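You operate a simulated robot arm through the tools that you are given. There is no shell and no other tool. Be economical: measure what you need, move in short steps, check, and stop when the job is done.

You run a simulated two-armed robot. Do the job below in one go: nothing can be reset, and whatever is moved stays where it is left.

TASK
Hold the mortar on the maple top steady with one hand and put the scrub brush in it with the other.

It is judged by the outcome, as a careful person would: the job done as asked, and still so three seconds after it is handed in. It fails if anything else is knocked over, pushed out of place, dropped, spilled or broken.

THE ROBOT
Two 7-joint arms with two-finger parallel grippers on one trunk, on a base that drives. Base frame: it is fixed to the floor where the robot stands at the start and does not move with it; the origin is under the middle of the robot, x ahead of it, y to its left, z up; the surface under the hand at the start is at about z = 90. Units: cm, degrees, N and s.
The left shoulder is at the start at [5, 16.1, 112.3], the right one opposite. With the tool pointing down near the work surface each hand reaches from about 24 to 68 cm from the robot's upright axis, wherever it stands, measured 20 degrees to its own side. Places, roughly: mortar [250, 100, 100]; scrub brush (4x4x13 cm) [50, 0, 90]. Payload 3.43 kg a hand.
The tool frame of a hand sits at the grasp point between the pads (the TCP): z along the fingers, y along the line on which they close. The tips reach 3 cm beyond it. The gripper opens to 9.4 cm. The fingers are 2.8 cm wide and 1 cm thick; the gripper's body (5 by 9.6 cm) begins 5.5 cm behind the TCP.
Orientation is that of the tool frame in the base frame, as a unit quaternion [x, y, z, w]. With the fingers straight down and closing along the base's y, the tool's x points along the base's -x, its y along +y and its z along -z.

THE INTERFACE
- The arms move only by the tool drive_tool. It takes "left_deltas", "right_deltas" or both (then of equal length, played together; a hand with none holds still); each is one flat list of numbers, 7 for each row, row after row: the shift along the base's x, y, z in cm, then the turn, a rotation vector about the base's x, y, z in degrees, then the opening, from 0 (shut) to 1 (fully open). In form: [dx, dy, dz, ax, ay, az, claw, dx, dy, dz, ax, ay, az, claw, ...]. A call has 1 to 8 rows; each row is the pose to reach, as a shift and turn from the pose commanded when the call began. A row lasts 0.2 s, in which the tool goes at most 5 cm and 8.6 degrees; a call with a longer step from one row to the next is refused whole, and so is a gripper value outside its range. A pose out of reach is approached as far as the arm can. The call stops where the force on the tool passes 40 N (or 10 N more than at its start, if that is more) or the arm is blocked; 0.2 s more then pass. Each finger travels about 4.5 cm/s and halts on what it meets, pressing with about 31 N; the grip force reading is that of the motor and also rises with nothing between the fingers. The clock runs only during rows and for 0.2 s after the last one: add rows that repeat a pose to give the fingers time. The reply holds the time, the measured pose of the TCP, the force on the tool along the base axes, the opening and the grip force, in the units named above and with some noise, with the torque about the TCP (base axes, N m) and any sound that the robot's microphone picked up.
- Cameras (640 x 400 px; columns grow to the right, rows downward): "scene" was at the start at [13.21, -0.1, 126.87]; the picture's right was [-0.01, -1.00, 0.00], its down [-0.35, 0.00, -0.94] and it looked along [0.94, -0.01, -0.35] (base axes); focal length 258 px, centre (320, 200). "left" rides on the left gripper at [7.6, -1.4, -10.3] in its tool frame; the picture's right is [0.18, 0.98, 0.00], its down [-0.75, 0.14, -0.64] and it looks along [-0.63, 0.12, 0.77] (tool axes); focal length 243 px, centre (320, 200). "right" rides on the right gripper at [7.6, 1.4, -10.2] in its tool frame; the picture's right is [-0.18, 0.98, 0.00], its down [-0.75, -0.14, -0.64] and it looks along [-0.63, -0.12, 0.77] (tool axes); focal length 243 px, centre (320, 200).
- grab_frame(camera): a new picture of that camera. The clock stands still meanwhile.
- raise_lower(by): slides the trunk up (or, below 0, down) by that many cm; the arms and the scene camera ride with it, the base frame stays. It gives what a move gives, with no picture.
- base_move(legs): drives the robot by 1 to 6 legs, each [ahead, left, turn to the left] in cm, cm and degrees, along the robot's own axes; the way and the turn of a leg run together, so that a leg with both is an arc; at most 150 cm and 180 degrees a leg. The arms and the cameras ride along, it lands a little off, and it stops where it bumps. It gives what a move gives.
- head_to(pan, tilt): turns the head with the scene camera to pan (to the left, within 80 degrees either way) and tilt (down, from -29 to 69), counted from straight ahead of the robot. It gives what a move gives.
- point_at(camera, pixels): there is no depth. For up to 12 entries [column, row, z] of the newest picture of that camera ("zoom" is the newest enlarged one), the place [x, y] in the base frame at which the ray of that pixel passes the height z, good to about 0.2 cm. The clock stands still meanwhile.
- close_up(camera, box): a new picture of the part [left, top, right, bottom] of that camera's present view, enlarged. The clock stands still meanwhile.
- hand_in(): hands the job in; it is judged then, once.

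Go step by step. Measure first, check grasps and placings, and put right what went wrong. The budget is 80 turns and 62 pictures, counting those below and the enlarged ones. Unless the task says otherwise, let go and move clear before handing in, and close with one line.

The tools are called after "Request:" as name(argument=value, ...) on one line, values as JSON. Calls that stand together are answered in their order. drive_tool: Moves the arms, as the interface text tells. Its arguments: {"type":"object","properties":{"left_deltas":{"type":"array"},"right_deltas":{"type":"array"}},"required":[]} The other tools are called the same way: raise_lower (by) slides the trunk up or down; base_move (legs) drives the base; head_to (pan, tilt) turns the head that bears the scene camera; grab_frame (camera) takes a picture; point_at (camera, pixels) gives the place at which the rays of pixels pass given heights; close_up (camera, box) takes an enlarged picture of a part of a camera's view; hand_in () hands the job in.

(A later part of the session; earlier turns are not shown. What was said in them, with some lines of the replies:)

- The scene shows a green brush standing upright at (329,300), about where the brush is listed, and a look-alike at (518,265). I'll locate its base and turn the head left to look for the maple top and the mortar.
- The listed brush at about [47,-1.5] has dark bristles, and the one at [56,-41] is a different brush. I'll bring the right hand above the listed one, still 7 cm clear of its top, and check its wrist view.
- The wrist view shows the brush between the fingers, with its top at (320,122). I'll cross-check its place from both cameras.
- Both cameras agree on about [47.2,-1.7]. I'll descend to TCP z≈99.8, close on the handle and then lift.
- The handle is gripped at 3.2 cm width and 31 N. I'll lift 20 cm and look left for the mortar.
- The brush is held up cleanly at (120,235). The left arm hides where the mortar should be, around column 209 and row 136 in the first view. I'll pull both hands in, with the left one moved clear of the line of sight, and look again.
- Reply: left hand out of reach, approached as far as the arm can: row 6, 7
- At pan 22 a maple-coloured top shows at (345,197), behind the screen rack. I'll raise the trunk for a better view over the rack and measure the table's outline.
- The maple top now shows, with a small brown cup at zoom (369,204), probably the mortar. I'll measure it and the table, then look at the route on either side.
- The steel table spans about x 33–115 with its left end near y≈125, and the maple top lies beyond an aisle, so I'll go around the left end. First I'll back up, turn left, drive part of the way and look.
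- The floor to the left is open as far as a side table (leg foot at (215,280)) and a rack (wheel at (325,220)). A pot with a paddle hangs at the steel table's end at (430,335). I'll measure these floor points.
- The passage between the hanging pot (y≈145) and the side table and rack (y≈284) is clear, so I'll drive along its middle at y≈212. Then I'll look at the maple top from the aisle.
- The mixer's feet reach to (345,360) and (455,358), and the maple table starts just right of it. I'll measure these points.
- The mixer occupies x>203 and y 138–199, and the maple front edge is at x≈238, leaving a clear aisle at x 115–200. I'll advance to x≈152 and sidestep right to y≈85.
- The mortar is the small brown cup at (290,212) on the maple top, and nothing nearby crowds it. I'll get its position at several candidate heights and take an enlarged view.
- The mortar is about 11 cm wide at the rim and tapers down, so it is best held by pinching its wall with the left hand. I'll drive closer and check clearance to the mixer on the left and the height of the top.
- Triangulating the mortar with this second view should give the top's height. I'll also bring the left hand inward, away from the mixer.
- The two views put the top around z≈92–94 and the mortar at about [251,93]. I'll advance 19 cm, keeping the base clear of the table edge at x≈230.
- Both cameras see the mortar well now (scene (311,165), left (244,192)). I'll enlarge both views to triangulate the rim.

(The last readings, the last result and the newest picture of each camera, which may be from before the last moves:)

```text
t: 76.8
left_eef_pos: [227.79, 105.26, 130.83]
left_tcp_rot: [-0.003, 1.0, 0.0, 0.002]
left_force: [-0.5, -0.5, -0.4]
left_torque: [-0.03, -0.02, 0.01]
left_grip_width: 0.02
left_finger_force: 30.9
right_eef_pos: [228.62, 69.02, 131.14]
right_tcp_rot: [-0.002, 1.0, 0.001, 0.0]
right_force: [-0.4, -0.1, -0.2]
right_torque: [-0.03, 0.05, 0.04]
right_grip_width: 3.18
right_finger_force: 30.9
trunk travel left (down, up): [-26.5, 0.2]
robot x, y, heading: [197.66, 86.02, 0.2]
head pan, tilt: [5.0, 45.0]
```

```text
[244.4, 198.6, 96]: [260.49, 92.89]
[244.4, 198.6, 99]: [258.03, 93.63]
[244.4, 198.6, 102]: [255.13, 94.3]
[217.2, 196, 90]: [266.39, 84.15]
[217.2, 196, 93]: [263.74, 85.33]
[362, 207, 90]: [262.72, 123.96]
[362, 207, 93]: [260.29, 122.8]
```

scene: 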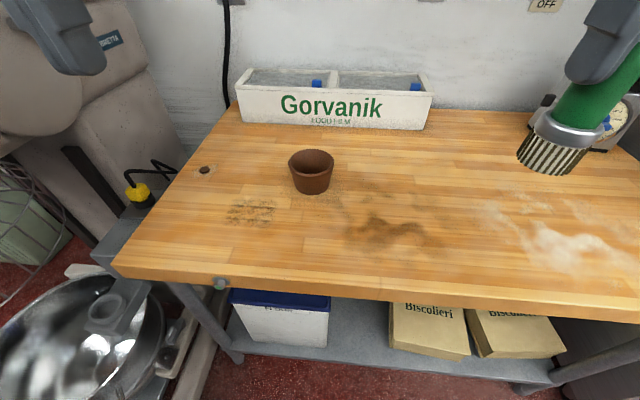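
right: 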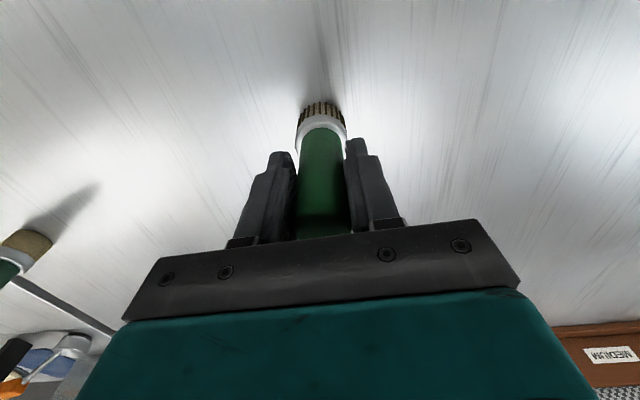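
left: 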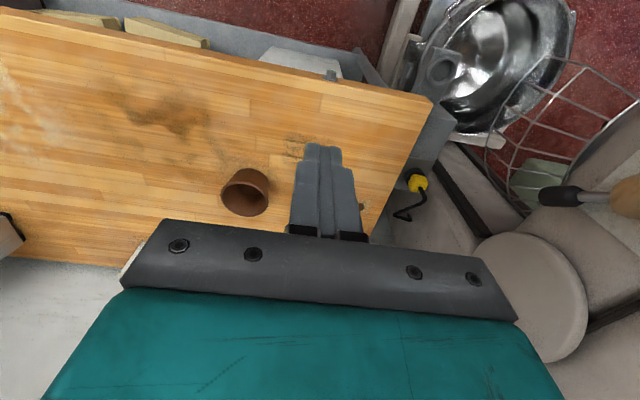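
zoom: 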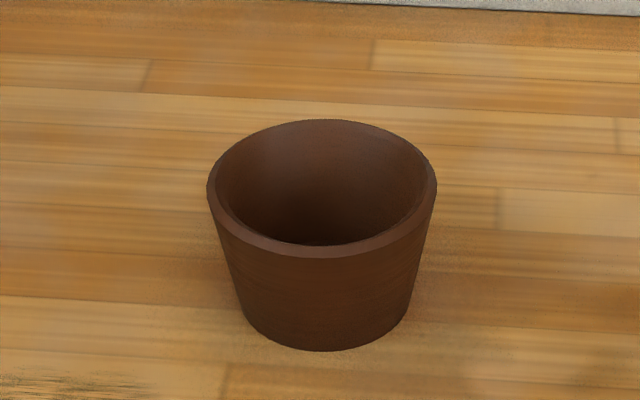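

Triangulation gives a top height of z≈90, a rim at z≈97.2 centred at [259.3, 93.2], an outer radius of about 5.2, and a tapering body. That is a bit far out, so I'll shift the base 4 forward and 5 left and lower the trunk by 9.

Request:
base_move(legs=[[4, 5, 0]])

Request:
raise_lower(by=-9)

Request:
drive_tool(right_deltas=[1, 0, 0, 0, 0, 8, 0, 2, 0, 0, 0, 0, 16, 0, 3, 0, 0, 0, 0, 24, 0, 4, 0, 0, 0, 0, 32, 0, 5, 0, 0, 0, 0, 40, 0, 6, 0, 0, 0, 0, 48, 0, 7, 0, 0, 0, 0, 56, 0, 8, 0, 0, 0, 0, 64, 0])

```text
t: 77.9
left_eef_pos: [231.75, 110.24, 130.85]
left_tcp_rot: [-0.003, 1.0, 0.001, -0.001]
left_force: [0.5, 1.0, -0.3]
left_torque: [-0.01, -0.03, 0.02]
left_grip_width: 0.01
left_finger_force: 31.2
right_eef_pos: [232.64, 74.04, 131.21]
right_tcp_rot: [-0.003, 1.0, 0.0, 0.001]
right_force: [-0.2, 0.5, -1.5]
right_torque: [0.01, 0.04, -0.02]
right_grip_width: 3.22
right_finger_force: 30.4
trunk travel left (down, up): [-26.5, 0.2]
robot x, y, heading: [201.35, 90.38, 0.3]
head pan, tilt: [5.0, 45.0]
```

```text
t: 79.1
left_eef_pos: [231.73, 110.18, 121.74]
left_tcp_rot: [-0.002, 1.0, 0.0, 0.002]
left_force: [0.2, 0.1, -0.4]
left_torque: [-0.02, 0.0, -0.01]
left_grip_width: 0.01
left_finger_force: 30.8
right_eef_pos: [232.58, 73.94, 122.14]
right_tcp_rot: [-0.002, 1.0, 0.0, 0.0]
right_force: [0.2, 0.0, -1.1]
right_torque: [-0.01, 0.03, 0.01]
right_grip_width: 3.2
right_finger_force: 31.1
trunk travel left (down, up): [-17.5, 9.2]
robot x, y, heading: [201.37, 90.33, 0.6]
head pan, tilt: [5.0, 45.0]
```

```text
t: 80.9
left_eef_pos: [231.7, 110.24, 121.8]
left_tcp_rot: [-0.002, 1.0, 0.0, 0.0]
left_force: [0.1, 0.2, -0.5]
left_torque: [0.01, -0.03, -0.01]
left_grip_width: 0.01
left_finger_force: 30.7
right_eef_pos: [238.8, 75.49, 121.1]
right_tcp_rot: [-0.532, 0.846, 0.001, 0.001]
right_force: [0.0, -0.1, -0.8]
right_torque: [-0.01, -0.02, -0.01]
right_grip_width: 3.2
right_finger_force: 30.6
right hand out of reach, approached as far as the arm can: row 8
trunk travel left (down, up): [-17.5, 9.2]
robot x, y, heading: [201.36, 90.68, 0.2]
head pan, tilt: [5.0, 45.0]
```

The right hand accepted a 64° turn, so its camera faces away from where the left hand will be. Now the left hand goes above the mortar's left rim, tilted 11° to match the wall and half open.

Request:
drive_tool(left_deltas=[3.66, -1.32, -2, -1.37, 0.18, -1.87, 0.5, 7.32, -2.64, -4, -2.74, 0.36, -3.74, 0.5, 10.98, -3.96, -6, -4.11, 0.54, -5.61, 0.5, 14.64, -5.28, -8, -5.48, 0.72, -7.48, 0.5, 18.3, -6.6, -10, -6.85, 0.9, -9.35, 0.5, 21.96, -7.92, -12, -8.22, 1.08, -11.2, 0.5, 25.6, -9.24, -14, -9.6, 1.26, -13.1, 0.5, 29.3, -10.55, -16, -10.95, 1.44, -14.97, 0.5])

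Request:
grab_frame(camera="left")

Request:
grab_frame(camera="scene")

```text
t: 82.7
left_eef_pos: [261.05, 99.61, 105.81]
left_tcp_rot: [0.129, 0.987, -0.095, -0.012]
left_force: [0.5, 0.2, -0.7]
left_torque: [0.0, 0.06, -0.01]
left_grip_width: 4.71
left_finger_force: 0.1
right_eef_pos: [238.76, 75.39, 121.04]
right_tcp_rot: [-0.531, 0.848, 0.0, 0.001]
right_force: [-0.8, -0.8, 0.3]
right_torque: [-0.01, 0.03, -0.01]
right_grip_width: 3.16
right_finger_force: 31.3
trunk travel left (down, up): [-17.5, 9.2]
robot x, y, heading: [201.4, 90.73, 0.4]
head pan, tilt: [5.0, 45.0]
```

```text
30 pictures are left
```

left: 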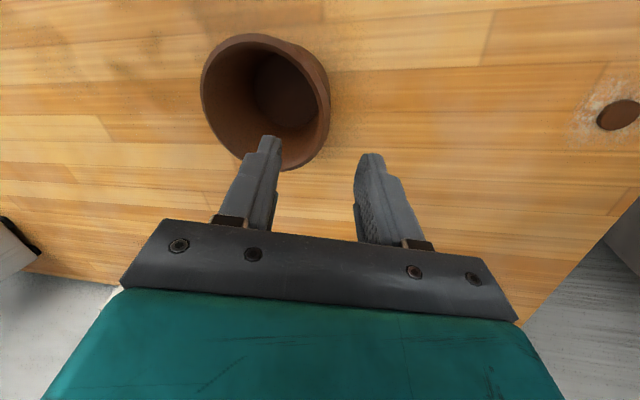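

```text
29 pictures are left
```

scene: 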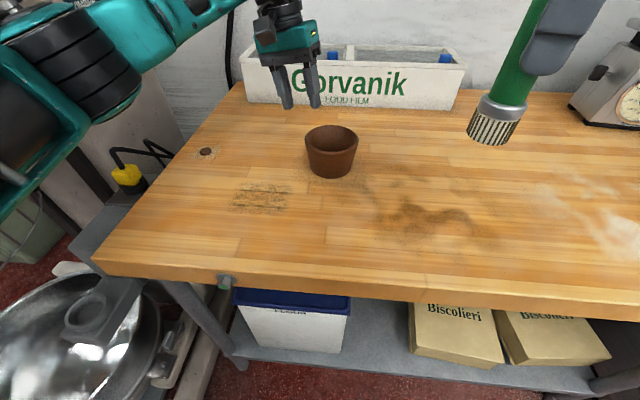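

The left fingers point down over the rim's left side. I'll fit the rim circle from this view before descending.

Request:
close_up(camera="left", box=[185, 20, 345, 180])

Request:
point_at(camera="left", pixels=[[200, 85, 97.2], [250, 34, 97.2], [222, 143, 97.2], [290, 170, 97.2], [215, 48, 97.2]])

Request:
point_at(camera="scene", pixels=[[305, 140, 97.2], [357, 140, 97.2], [331, 125, 97.2], [331, 152, 97.2], [331, 178, 90]])

```text
2.50 times, centred on (265, 100) of left
```

zoom: 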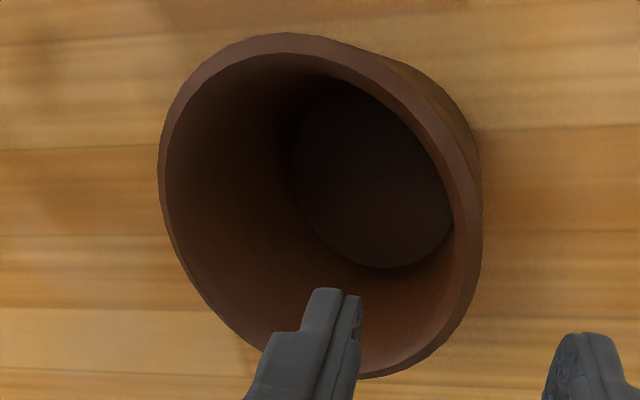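

```text
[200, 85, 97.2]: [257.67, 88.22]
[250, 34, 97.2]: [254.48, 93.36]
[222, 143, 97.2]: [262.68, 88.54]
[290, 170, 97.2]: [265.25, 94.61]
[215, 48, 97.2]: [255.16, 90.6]
```

```text
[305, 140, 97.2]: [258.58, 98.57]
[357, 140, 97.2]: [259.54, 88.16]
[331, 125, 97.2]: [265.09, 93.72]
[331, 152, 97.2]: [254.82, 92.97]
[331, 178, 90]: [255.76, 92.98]
```

The refined rim centre is [259.7, 93.4]. I'll descend along the tool axis so that the wall sits between the fingers.

Request:
drive_tool(left_deltas=[0, -0.5, -2.7, 0, 0, 0, 0.5, 0, -0.9, -5.2, 0, 0, 0, 0.5, -0.1, -1.3, -7.4, 0, 0, 0, 0.5, -0.1, -1.75, -9.6, 0, 0, 0, 0.5, -0.1, -1.75, -9.6, 0, 0, 0, 0.5])

Request:
grab_frame(camera="left")

Request:
close_up(camera="scene", box=[230, 60, 430, 185])

```text
t: 83.9
left_eef_pos: [260.8, 98.04, 96.16]
left_tcp_rot: [0.127, 0.987, -0.095, -0.012]
left_force: [0.3, 0.2, -0.2]
left_torque: [0.03, 0.01, 0.04]
left_grip_width: 4.72
left_finger_force: 0.0
right_eef_pos: [238.76, 75.38, 121.2]
right_tcp_rot: [-0.53, 0.848, 0.001, 0.0]
right_force: [0.2, 0.0, -1.7]
right_torque: [-0.02, 0.02, -0.03]
right_grip_width: 3.19
right_finger_force: 30.9
trunk travel left (down, up): [-17.5, 9.2]
robot x, y, heading: [201.33, 90.43, 0.5]
head pan, tilt: [5.0, 45.0]
```

```text
27 pictures are left
```

left: 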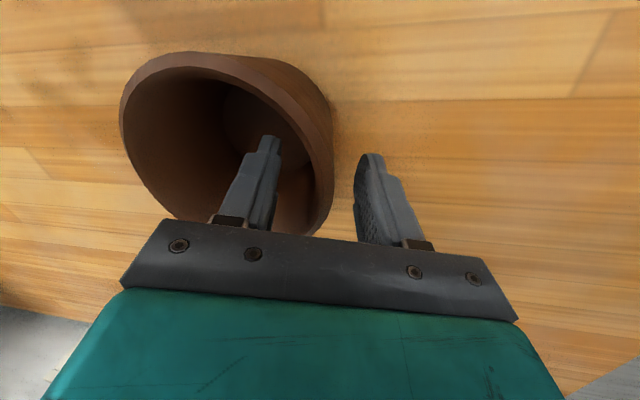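

```text
3.20 times, centred on (330, 122) of scene
```

zoom: 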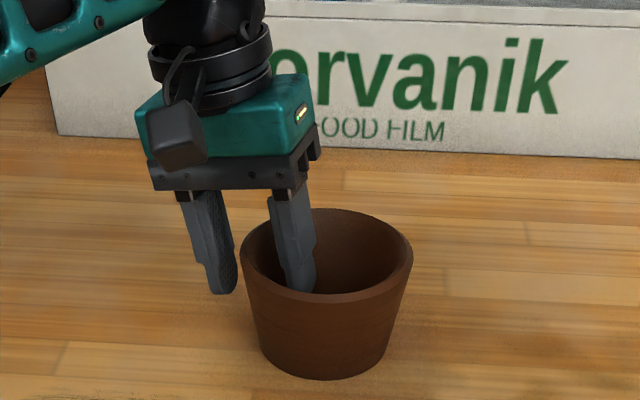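

The mortar's wall sits between the left fingers (inner finger at (262,180), outer at (375,195)). I'll close gently to hold it.

Request:
drive_tool(left_deltas=[0, 0, 0, 0, 0, 0, 0.35, 0, 0, 0, 0, 0, 0, 0.25, 0, 0, 0, 0, 0, 0, 0.17, 0, 0, 0, 0, 0, 0, 0.1, 0, 0, 0, 0, 0, 0, 0.05, 0, 0, 0, 0, 0, 0, 0, 0, 0, 0, 0, 0, 0, 0, 0, 0, 0, 0, 0, 0, 0])

Request:
grab_frame(camera="left")

Request:
close_up(camera="scene", box=[230, 60, 430, 185])

```text
t: 85.7
left_eef_pos: [260.86, 98.1, 96.11]
left_tcp_rot: [0.127, 0.987, -0.096, -0.012]
left_force: [0.5, 0.9, 0.2]
left_torque: [0.14, -0.06, -0.01]
left_grip_width: 1.57
left_finger_force: 31.6
right_eef_pos: [238.67, 75.39, 120.95]
right_tcp_rot: [-0.531, 0.848, 0.0, 0.001]
right_force: [-0.4, 0.2, -1.3]
right_torque: [-0.02, -0.01, -0.03]
right_grip_width: 3.17
right_finger_force: 31.1
trunk travel left (down, up): [-17.5, 9.2]
robot x, y, heading: [201.31, 90.72, 0.3]
head pan, tilt: [5.0, 45.0]
```

```text
25 pictures are left
```

left: 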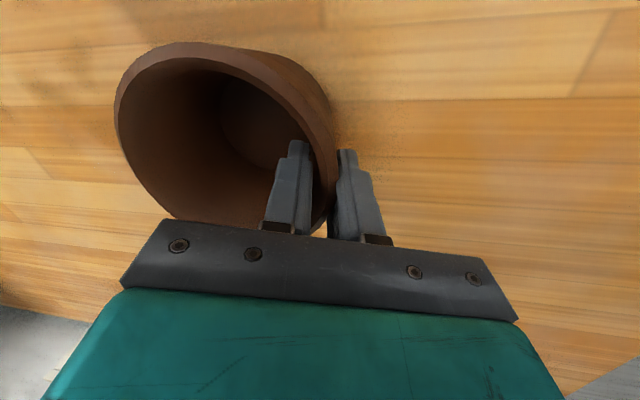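

```text
3.20 times, centred on (330, 122) of scene
```

zoom: 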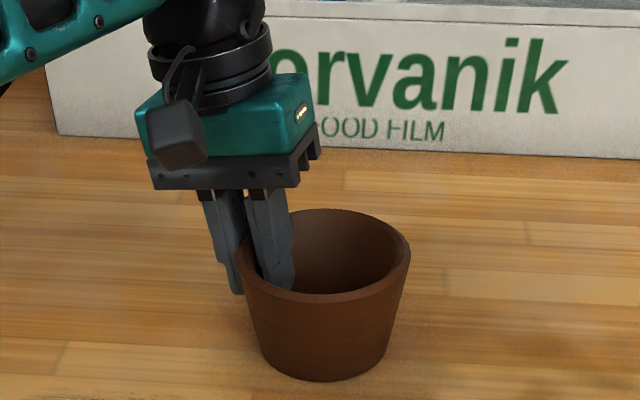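

The left hand holds the wall at 31 N and the mortar is still upright and essentially unmoved. I'll move the right hand part of the way toward it, tilting its body 10° away from the left hand, and read the pose.

Request:
drive_tool(right_deltas=[3, 2.2, -0.2, 2.2, -1.1, 0, 0, 6, 4.5, -0.5, 4.5, -2.2, 0, 0, 9, 6.7, -0.7, 6.7, -3.3, 0, 0, 12, 9, -1, 9, -4.4, 0, 0, 12, 9, -1, 9, -4.4, 0, 0])

Request:
grab_frame(camera="scene")

Request:
grab_frame(camera="right")

```text
t: 86.9
left_eef_pos: [260.91, 97.99, 96.1]
left_tcp_rot: [0.127, 0.987, -0.095, -0.013]
left_force: [0.2, 0.8, -0.2]
left_torque: [0.17, -0.07, -0.04]
left_grip_width: 1.55
left_finger_force: 30.8
right_eef_pos: [245.33, 83.48, 118.86]
right_tcp_rot: [-0.529, 0.844, 0.047, 0.075]
right_force: [0.0, 0.0, -0.9]
right_torque: [0.01, 0.01, -0.02]
right_grip_width: 3.19
right_finger_force: 30.9
right hand out of reach, approached as far as the arm can: row 1, 2, 3, 4, 5
trunk travel left (down, up): [-17.5, 9.2]
robot x, y, heading: [201.7, 90.6, 0.4]
head pan, tilt: [5.0, 45.0]
```

```text
23 pictures are left
```

scene: 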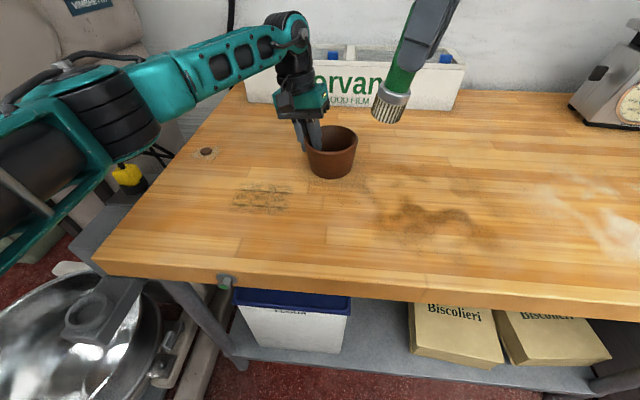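

```text
22 pictures are left
```

right: 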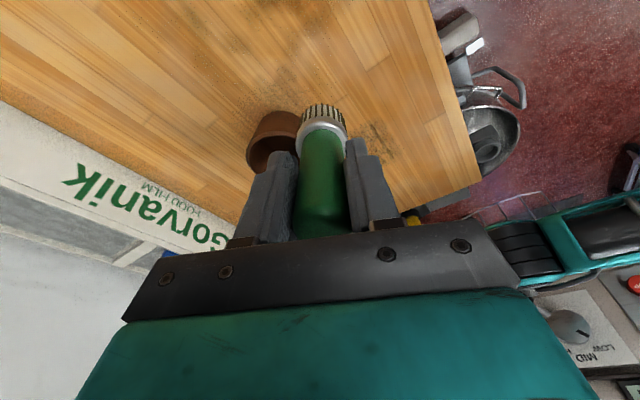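

The right hand can't reach with that much yaw (it stopped at x 245). A smaller yaw with more lean to its own side also clears the left hand, so I'll undo 44° of yaw and lean 16° toward −y.

Request:
drive_tool(right_deltas=[0, -0.5, 0, 1.57, 1.47, -7.12, 0, 0, -1, 0, 3.15, 2.93, -14.23, 0, 0, -1.5, 0, 4.72, 4.4, -21.35, 0, 0, -2, 0, 6.3, 5.86, -28.5, 0, 0, -2, 0, 7.87, 7.33, -35.6, 0, 0, -2, 0, 9.44, 8.79, -42.7, 0, 0, -2, 0, 9.44, 8.79, -42.7, 0])

Request:
grab_frame(camera="scene")

```text
t: 88.5
left_eef_pos: [260.9, 97.94, 96.15]
left_tcp_rot: [0.128, 0.987, -0.095, -0.012]
left_force: [0.5, -0.1, -0.7]
left_torque: [0.12, -0.09, -0.02]
left_grip_width: 1.56
left_finger_force: 30.8
right_eef_pos: [245.3, 81.46, 118.92]
right_tcp_rot: [-0.175, 0.975, 0.124, 0.065]
right_force: [0.2, 0.1, -1.0]
right_torque: [-0.01, -0.01, -0.02]
right_grip_width: 3.2
right_finger_force: 30.8
trunk travel left (down, up): [-17.5, 9.2]
robot x, y, heading: [201.86, 90.79, 0.3]
head pan, tilt: [5.0, 45.0]
```

```text
21 pictures are left
```

scene: 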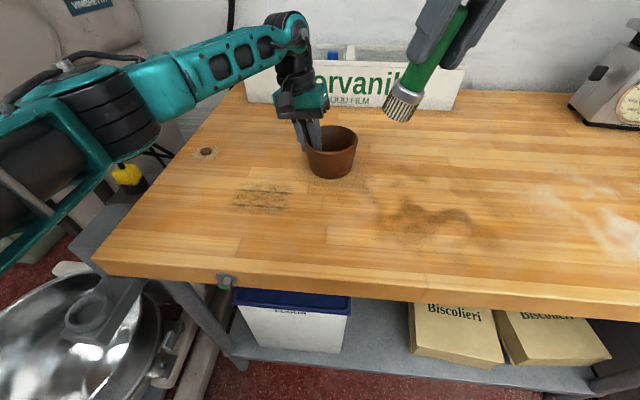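

The pose is now fully reached, with the brush tip 10 cm along (0.08,0.27,−0.96). Next I'll bring the brush's bristle end to just above the mortar's right half, still clear of the left hand.

Request:
drive_tool(right_deltas=[3.3, 1.6, -1.5, 0, 0, 0, 0, 6.6, 3.2, -3, 0, 0, 0, 0, 10, 4.8, -4.6, 0, 0, 0, 0, 13.3, 6.4, -6.3, 0, 0, 0, 0, 13.3, 6.4, -6.3, 0, 0, 0, 0])

Request:
close_up(camera="scene", box=[240, 40, 440, 190])

Request:
grab_frame(camera="right")

Request:
grab_frame(camera="left")

```text
t: 89.7
left_eef_pos: [261.07, 97.94, 96.2]
left_tcp_rot: [0.126, 0.987, -0.095, -0.012]
left_force: [0.8, -0.3, 0.6]
left_torque: [0.13, -0.02, 0.01]
left_grip_width: 1.56
left_finger_force: 31.2
right_eef_pos: [258.82, 88.01, 112.68]
right_tcp_rot: [-0.175, 0.975, 0.124, 0.066]
right_force: [-0.4, -0.1, -0.6]
right_torque: [-0.04, 0.0, 0.0]
right_grip_width: 3.19
right_finger_force: 31.0
trunk travel left (down, up): [-17.5, 9.2]
robot x, y, heading: [201.31, 90.53, 0.5]
head pan, tilt: [5.0, 45.0]
```

```text
2.67 times, centred on (340, 115) of scene
```

zoom: 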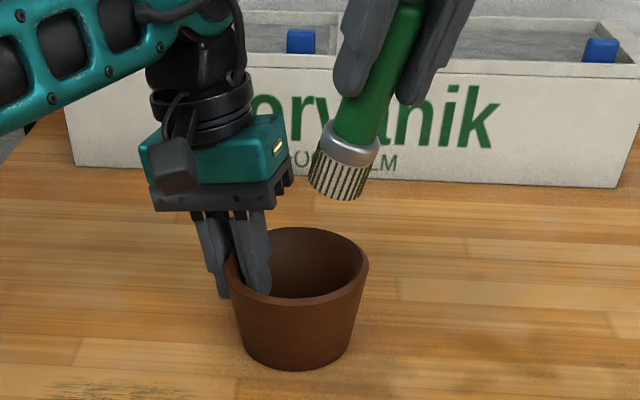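

```text
19 pictures are left
```

right: 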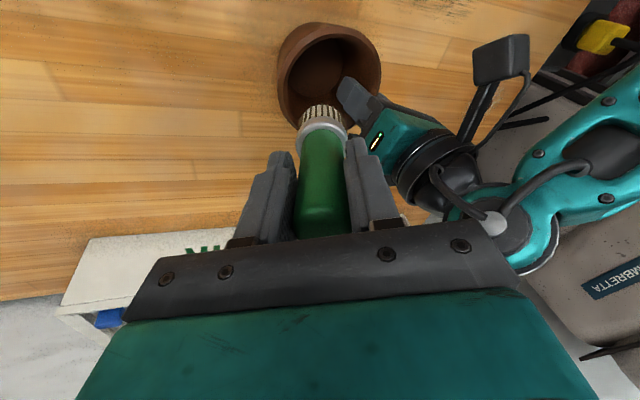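

```text
18 pictures are left
```

left: 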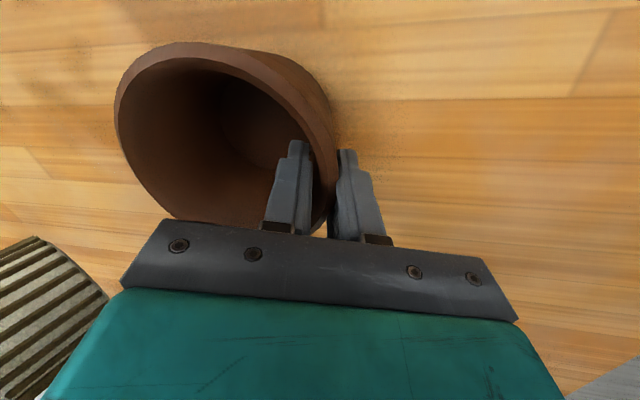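

I'll verify the bristle end (zoom (337,190)) and the current rim centre (zoom (296,266)) with the scene camera.

Request:
point_at(camera="scene", pixels=[[346.4, 111.3, 103], [346.4, 111.3, 103.5], [331, 139.3, 97.2], [304, 139, 97.2], [358, 139, 97.2]])

Request:
point_at(camera="left", pixels=[[115, 110, 97.2], [170, 43, 97.2], [130, 165, 97.2], [165, 205, 97.2]])

```text
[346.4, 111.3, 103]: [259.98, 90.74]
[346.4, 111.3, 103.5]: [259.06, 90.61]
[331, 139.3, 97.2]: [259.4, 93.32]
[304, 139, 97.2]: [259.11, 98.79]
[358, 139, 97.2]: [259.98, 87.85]
```

```text
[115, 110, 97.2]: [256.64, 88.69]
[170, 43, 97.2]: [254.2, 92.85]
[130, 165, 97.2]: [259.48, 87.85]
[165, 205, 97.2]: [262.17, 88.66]
```

The geometry checks out: bristle end at [259.7,90.7,103], rim centre at [259.5,93.3]. I'll lower the brush into the mortar, curving gently toward its middle.

Request:
drive_tool(right_deltas=[0, 0.3, -2.5, 0, 0, 0, 0, -0.1, 0.6, -5, 0, 0, 0, 0, -0.1, 1.1, -7, 0, 0, 0, 0, -0.1, 1.6, -9, 0, 0, 0, 0, -0.1, 1.9, -10.2, 0, 0, 0, 0, -0.1, 1.9, -10.2, 0, 0, 0, 0])

Request:
close_up(camera="scene", box=[240, 40, 440, 190])

```text
t: 91.1
left_eef_pos: [260.93, 98.04, 96.11]
left_tcp_rot: [0.127, 0.987, -0.096, -0.012]
left_force: [1.2, 1.3, 0.7]
left_torque: [0.21, -0.07, 0.02]
left_grip_width: 1.59
left_finger_force: 30.8
right_eef_pos: [258.71, 89.8, 102.36]
right_tcp_rot: [-0.175, 0.975, 0.122, 0.066]
right_force: [-1.4, 0.0, -1.1]
right_torque: [0.01, -0.01, 0.02]
right_grip_width: 3.2
right_finger_force: 31.2
trunk travel left (down, up): [-17.5, 9.2]
robot x, y, heading: [201.47, 90.5, 0.5]
head pan, tilt: [5.0, 45.0]
```

```text
2.67 times, centred on (340, 115) of scene
```

zoom: 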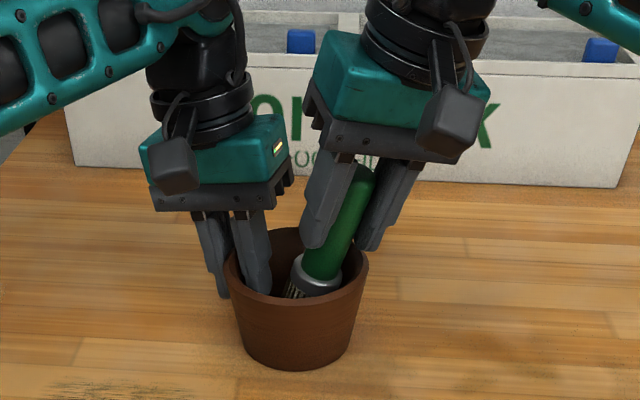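

The bristles are inside the mortar with no contact yet. I'll lower in small steps until the force rises or it has gone 0.9 cm.

Request:
drive_tool(right_deltas=[0, 0.05, -0.3, 0, 0, 0, 0, 0, 0.1, -0.6, 0, 0, 0, 0, 0, 0.1, -0.9, 0, 0, 0, 0, 0, 0.1, -0.9, 0, 0, 0, 0])

Request:
close_up(camera="scene", box=[280, 80, 400, 180])

```text
t: 92.1
left_eef_pos: [260.89, 97.84, 96.22]
left_tcp_rot: [0.128, 0.987, -0.095, -0.012]
left_force: [1.3, 1.9, 0.4]
left_torque: [0.29, -0.14, 0.02]
left_grip_width: 1.57
left_finger_force: 30.9
right_eef_pos: [258.54, 89.78, 101.47]
right_tcp_rot: [-0.176, 0.974, 0.124, 0.065]
right_force: [-0.4, -0.1, -0.7]
right_torque: [0.01, 0.04, 0.02]
right_grip_width: 3.19
right_finger_force: 30.7
trunk travel left (down, up): [-17.5, 9.2]
robot x, y, heading: [201.39, 91.0, 0.4]
head pan, tilt: [5.0, 45.0]
```

```text
4.00 times, centred on (340, 130) of scene
```

zoom: 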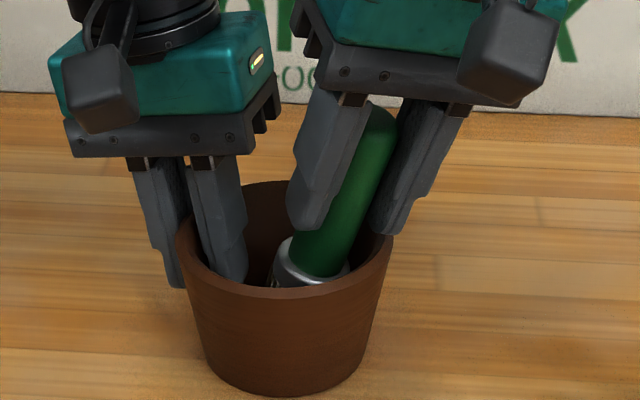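

The brush end is about 0.5 cm above the mortar floor and leaning nearly against the right wall. I'll open the right fingers slightly (to about 4.2 cm) to release it, and look.

Request:
drive_tool(right_deltas=[0, 0, 0, 0, 0, 0, 0.38, 0, 0, 0, 0, 0, 0, 0.42, 0, 0, 0, 0, 0, 0, 0.46, 0, 0, 0, 0, 0, 0, 0.46, 0, 0, 0, 0, 0, 0, 0.46])

Request:
close_up(camera="scene", box=[280, 80, 400, 180])

```text
t: 93.3
left_eef_pos: [260.95, 97.98, 96.24]
left_tcp_rot: [0.127, 0.987, -0.096, -0.012]
left_force: [1.6, 1.6, 0.5]
left_torque: [0.3, -0.15, -0.01]
left_grip_width: 1.54
left_finger_force: 31.4
right_eef_pos: [258.64, 89.92, 101.43]
right_tcp_rot: [-0.174, 0.975, 0.122, 0.066]
right_force: [0.6, -0.2, -0.1]
right_torque: [-0.02, -0.01, 0.01]
right_grip_width: 4.29
right_finger_force: 0.2
trunk travel left (down, up): [-17.5, 9.2]
robot x, y, heading: [201.5, 90.72, 0.3]
head pan, tilt: [5.0, 45.0]
```

```text
4.00 times, centred on (340, 130) of scene
```

zoom: 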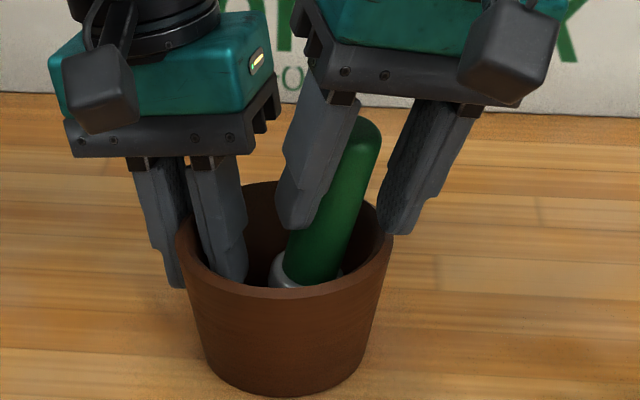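

The brush has dropped onto the mortar's floor and is free between the right fingers. I'll back the right hand out along its own axis, then away.

Request:
drive_tool(right_deltas=[-0.15, -0.5, 1.9, 0, 0, 0, 0.46, -0.4, -1.3, 4.8, 0, 0, 0, 0.46, -0.75, -2.4, 8.6, 0, 0, 0, 0.46, -1.1, -3.6, 13, 0, 0, 0, 0.46, -3, -7, 15, 0, 0, 0, 0.46, -6, -10, 16, 0, 0, 0, 0.46, -9, -13, 17, 0, 0, 0, 0.46])

Request:
close_up(camera="scene", box=[280, 80, 400, 180])

Request:
grab_frame(camera="left")

```text
t: 94.9
left_eef_pos: [260.86, 97.87, 96.12]
left_tcp_rot: [0.127, 0.987, -0.096, -0.013]
left_force: [-0.6, 0.2, 0.5]
left_torque: [0.18, 0.04, 0.06]
left_grip_width: 1.57
left_finger_force: 31.3
right_eef_pos: [249.31, 76.65, 118.48]
right_tcp_rot: [-0.175, 0.975, 0.123, 0.066]
right_force: [0.3, -0.1, 0.2]
right_torque: [0.04, -0.03, 0.0]
right_grip_width: 4.32
right_finger_force: 0.1
trunk travel left (down, up): [-17.5, 9.2]
robot x, y, heading: [201.55, 90.79, 0.4]
head pan, tilt: [5.0, 45.0]
```

```text
4.00 times, centred on (340, 130) of scene
```

zoom: 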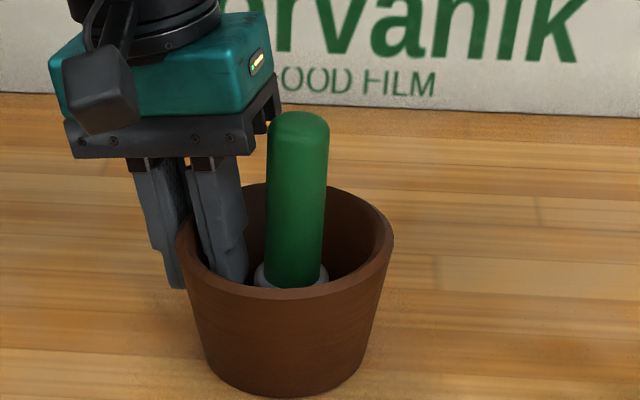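

```text
13 pictures are left
```

left: 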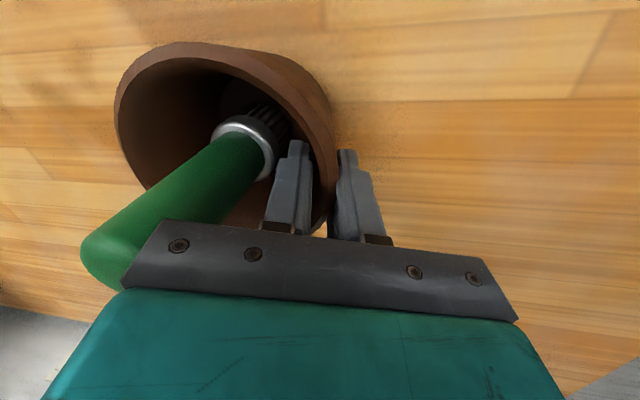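

The brush stands upright in the mortar. The left inner finger is close to it, so I'll open the left fingers only a little and withdraw along the tool axis, away from the brush.

Request:
drive_tool(left_deltas=[0, 0, 0, 0, 0, 0, 0.19, 0, 0, 0, 0, 0, 0, 0.22, 0, 0, 0, 0, 0, 0, 0.22, 0, 0, 0, 0, 0, 0, 0.22])

Request:
close_up(camera="left", box=[180, 90, 420, 240])

```text
t: 95.9
left_eef_pos: [260.95, 98.01, 96.27]
left_tcp_rot: [0.127, 0.987, -0.096, -0.012]
left_force: [0.1, -0.5, -0.6]
left_torque: [-0.02, 0.02, -0.01]
left_grip_width: 2.08
left_finger_force: 0.0
right_eef_pos: [249.52, 76.81, 118.48]
right_tcp_rot: [-0.174, 0.975, 0.124, 0.065]
right_force: [0.2, -0.4, 0.1]
right_torque: [0.0, -0.03, -0.03]
right_grip_width: 4.31
right_finger_force: 0.0
trunk travel left (down, up): [-17.5, 9.2]
robot x, y, heading: [201.7, 90.59, 0.4]
head pan, tilt: [5.0, 45.0]
```

```text
2.67 times, centred on (300, 165) of left
```

zoom: 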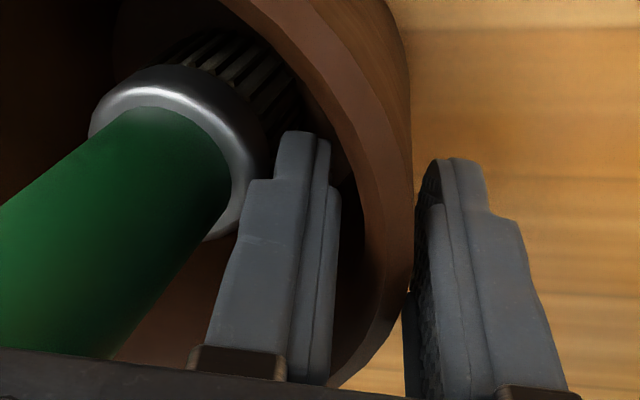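

The left grip is free: the force is zero and there are gaps on both sides of the wall. I'll withdraw straight along the tool axis.

Request:
drive_tool(left_deltas=[0.05, 0.19, 1, 0, 0, 0, 0.22, 0.15, 0.5, 2.7, 0, 0, 0, 0.22, 0.25, 0.95, 5, 0, 0, 0, 0.22, 0.4, 1.5, 8, 0, 0, 0, 0.22, 0.6, 2.3, 12, 0, 0, 0, 0.22, 0, 5, 14, 0, 0, 0, 0.22, -3, 8, 15, 0, 0, 0, 0.22, -6, 10, 16, 0, 0, 0, 0.22])

Request:
grab_frame(camera="scene")

Request:
close_up(camera="scene", box=[280, 80, 400, 180])

```text
t: 97.7
left_eef_pos: [254.64, 107.88, 112.35]
left_tcp_rot: [0.127, 0.987, -0.095, -0.012]
left_force: [-0.6, 0.2, 0.0]
left_torque: [0.01, -0.02, -0.01]
left_grip_width: 2.08
left_finger_force: 0.1
right_eef_pos: [249.43, 76.79, 118.49]
right_tcp_rot: [-0.176, 0.975, 0.123, 0.065]
right_force: [0.3, -1.0, -0.5]
right_torque: [-0.02, -0.02, 0.0]
right_grip_width: 4.31
right_finger_force: 0.2
trunk travel left (down, up): [-17.5, 9.2]
robot x, y, heading: [201.24, 90.99, 0.3]
head pan, tilt: [5.0, 45.0]
```

```text
11 pictures are left
```

scene: 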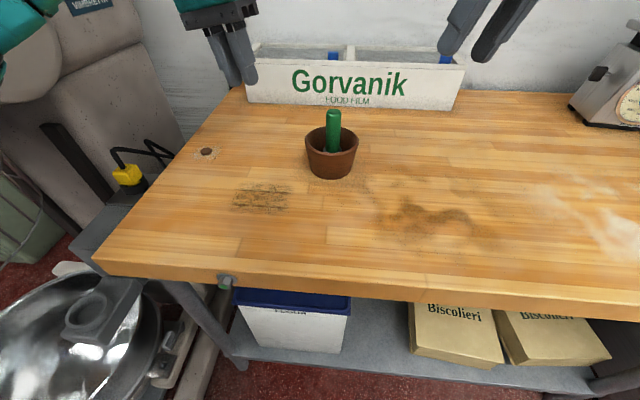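

```text
4.00 times, centred on (340, 130) of scene
```

zoom: 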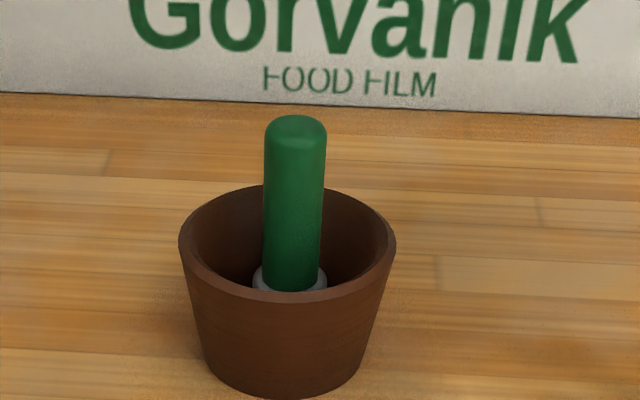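

The brush stands in the mortar at (333,130), the mortar is upright in its place, and both hands are clear. I'm handing in.

Request:
hand_in()

```text
The job is handed in.
```

The scrub brush stands upright in the mortar on the maple top. The left hand held the mortar steady while the right hand put the brush in, and both hands then let go and moved clear.
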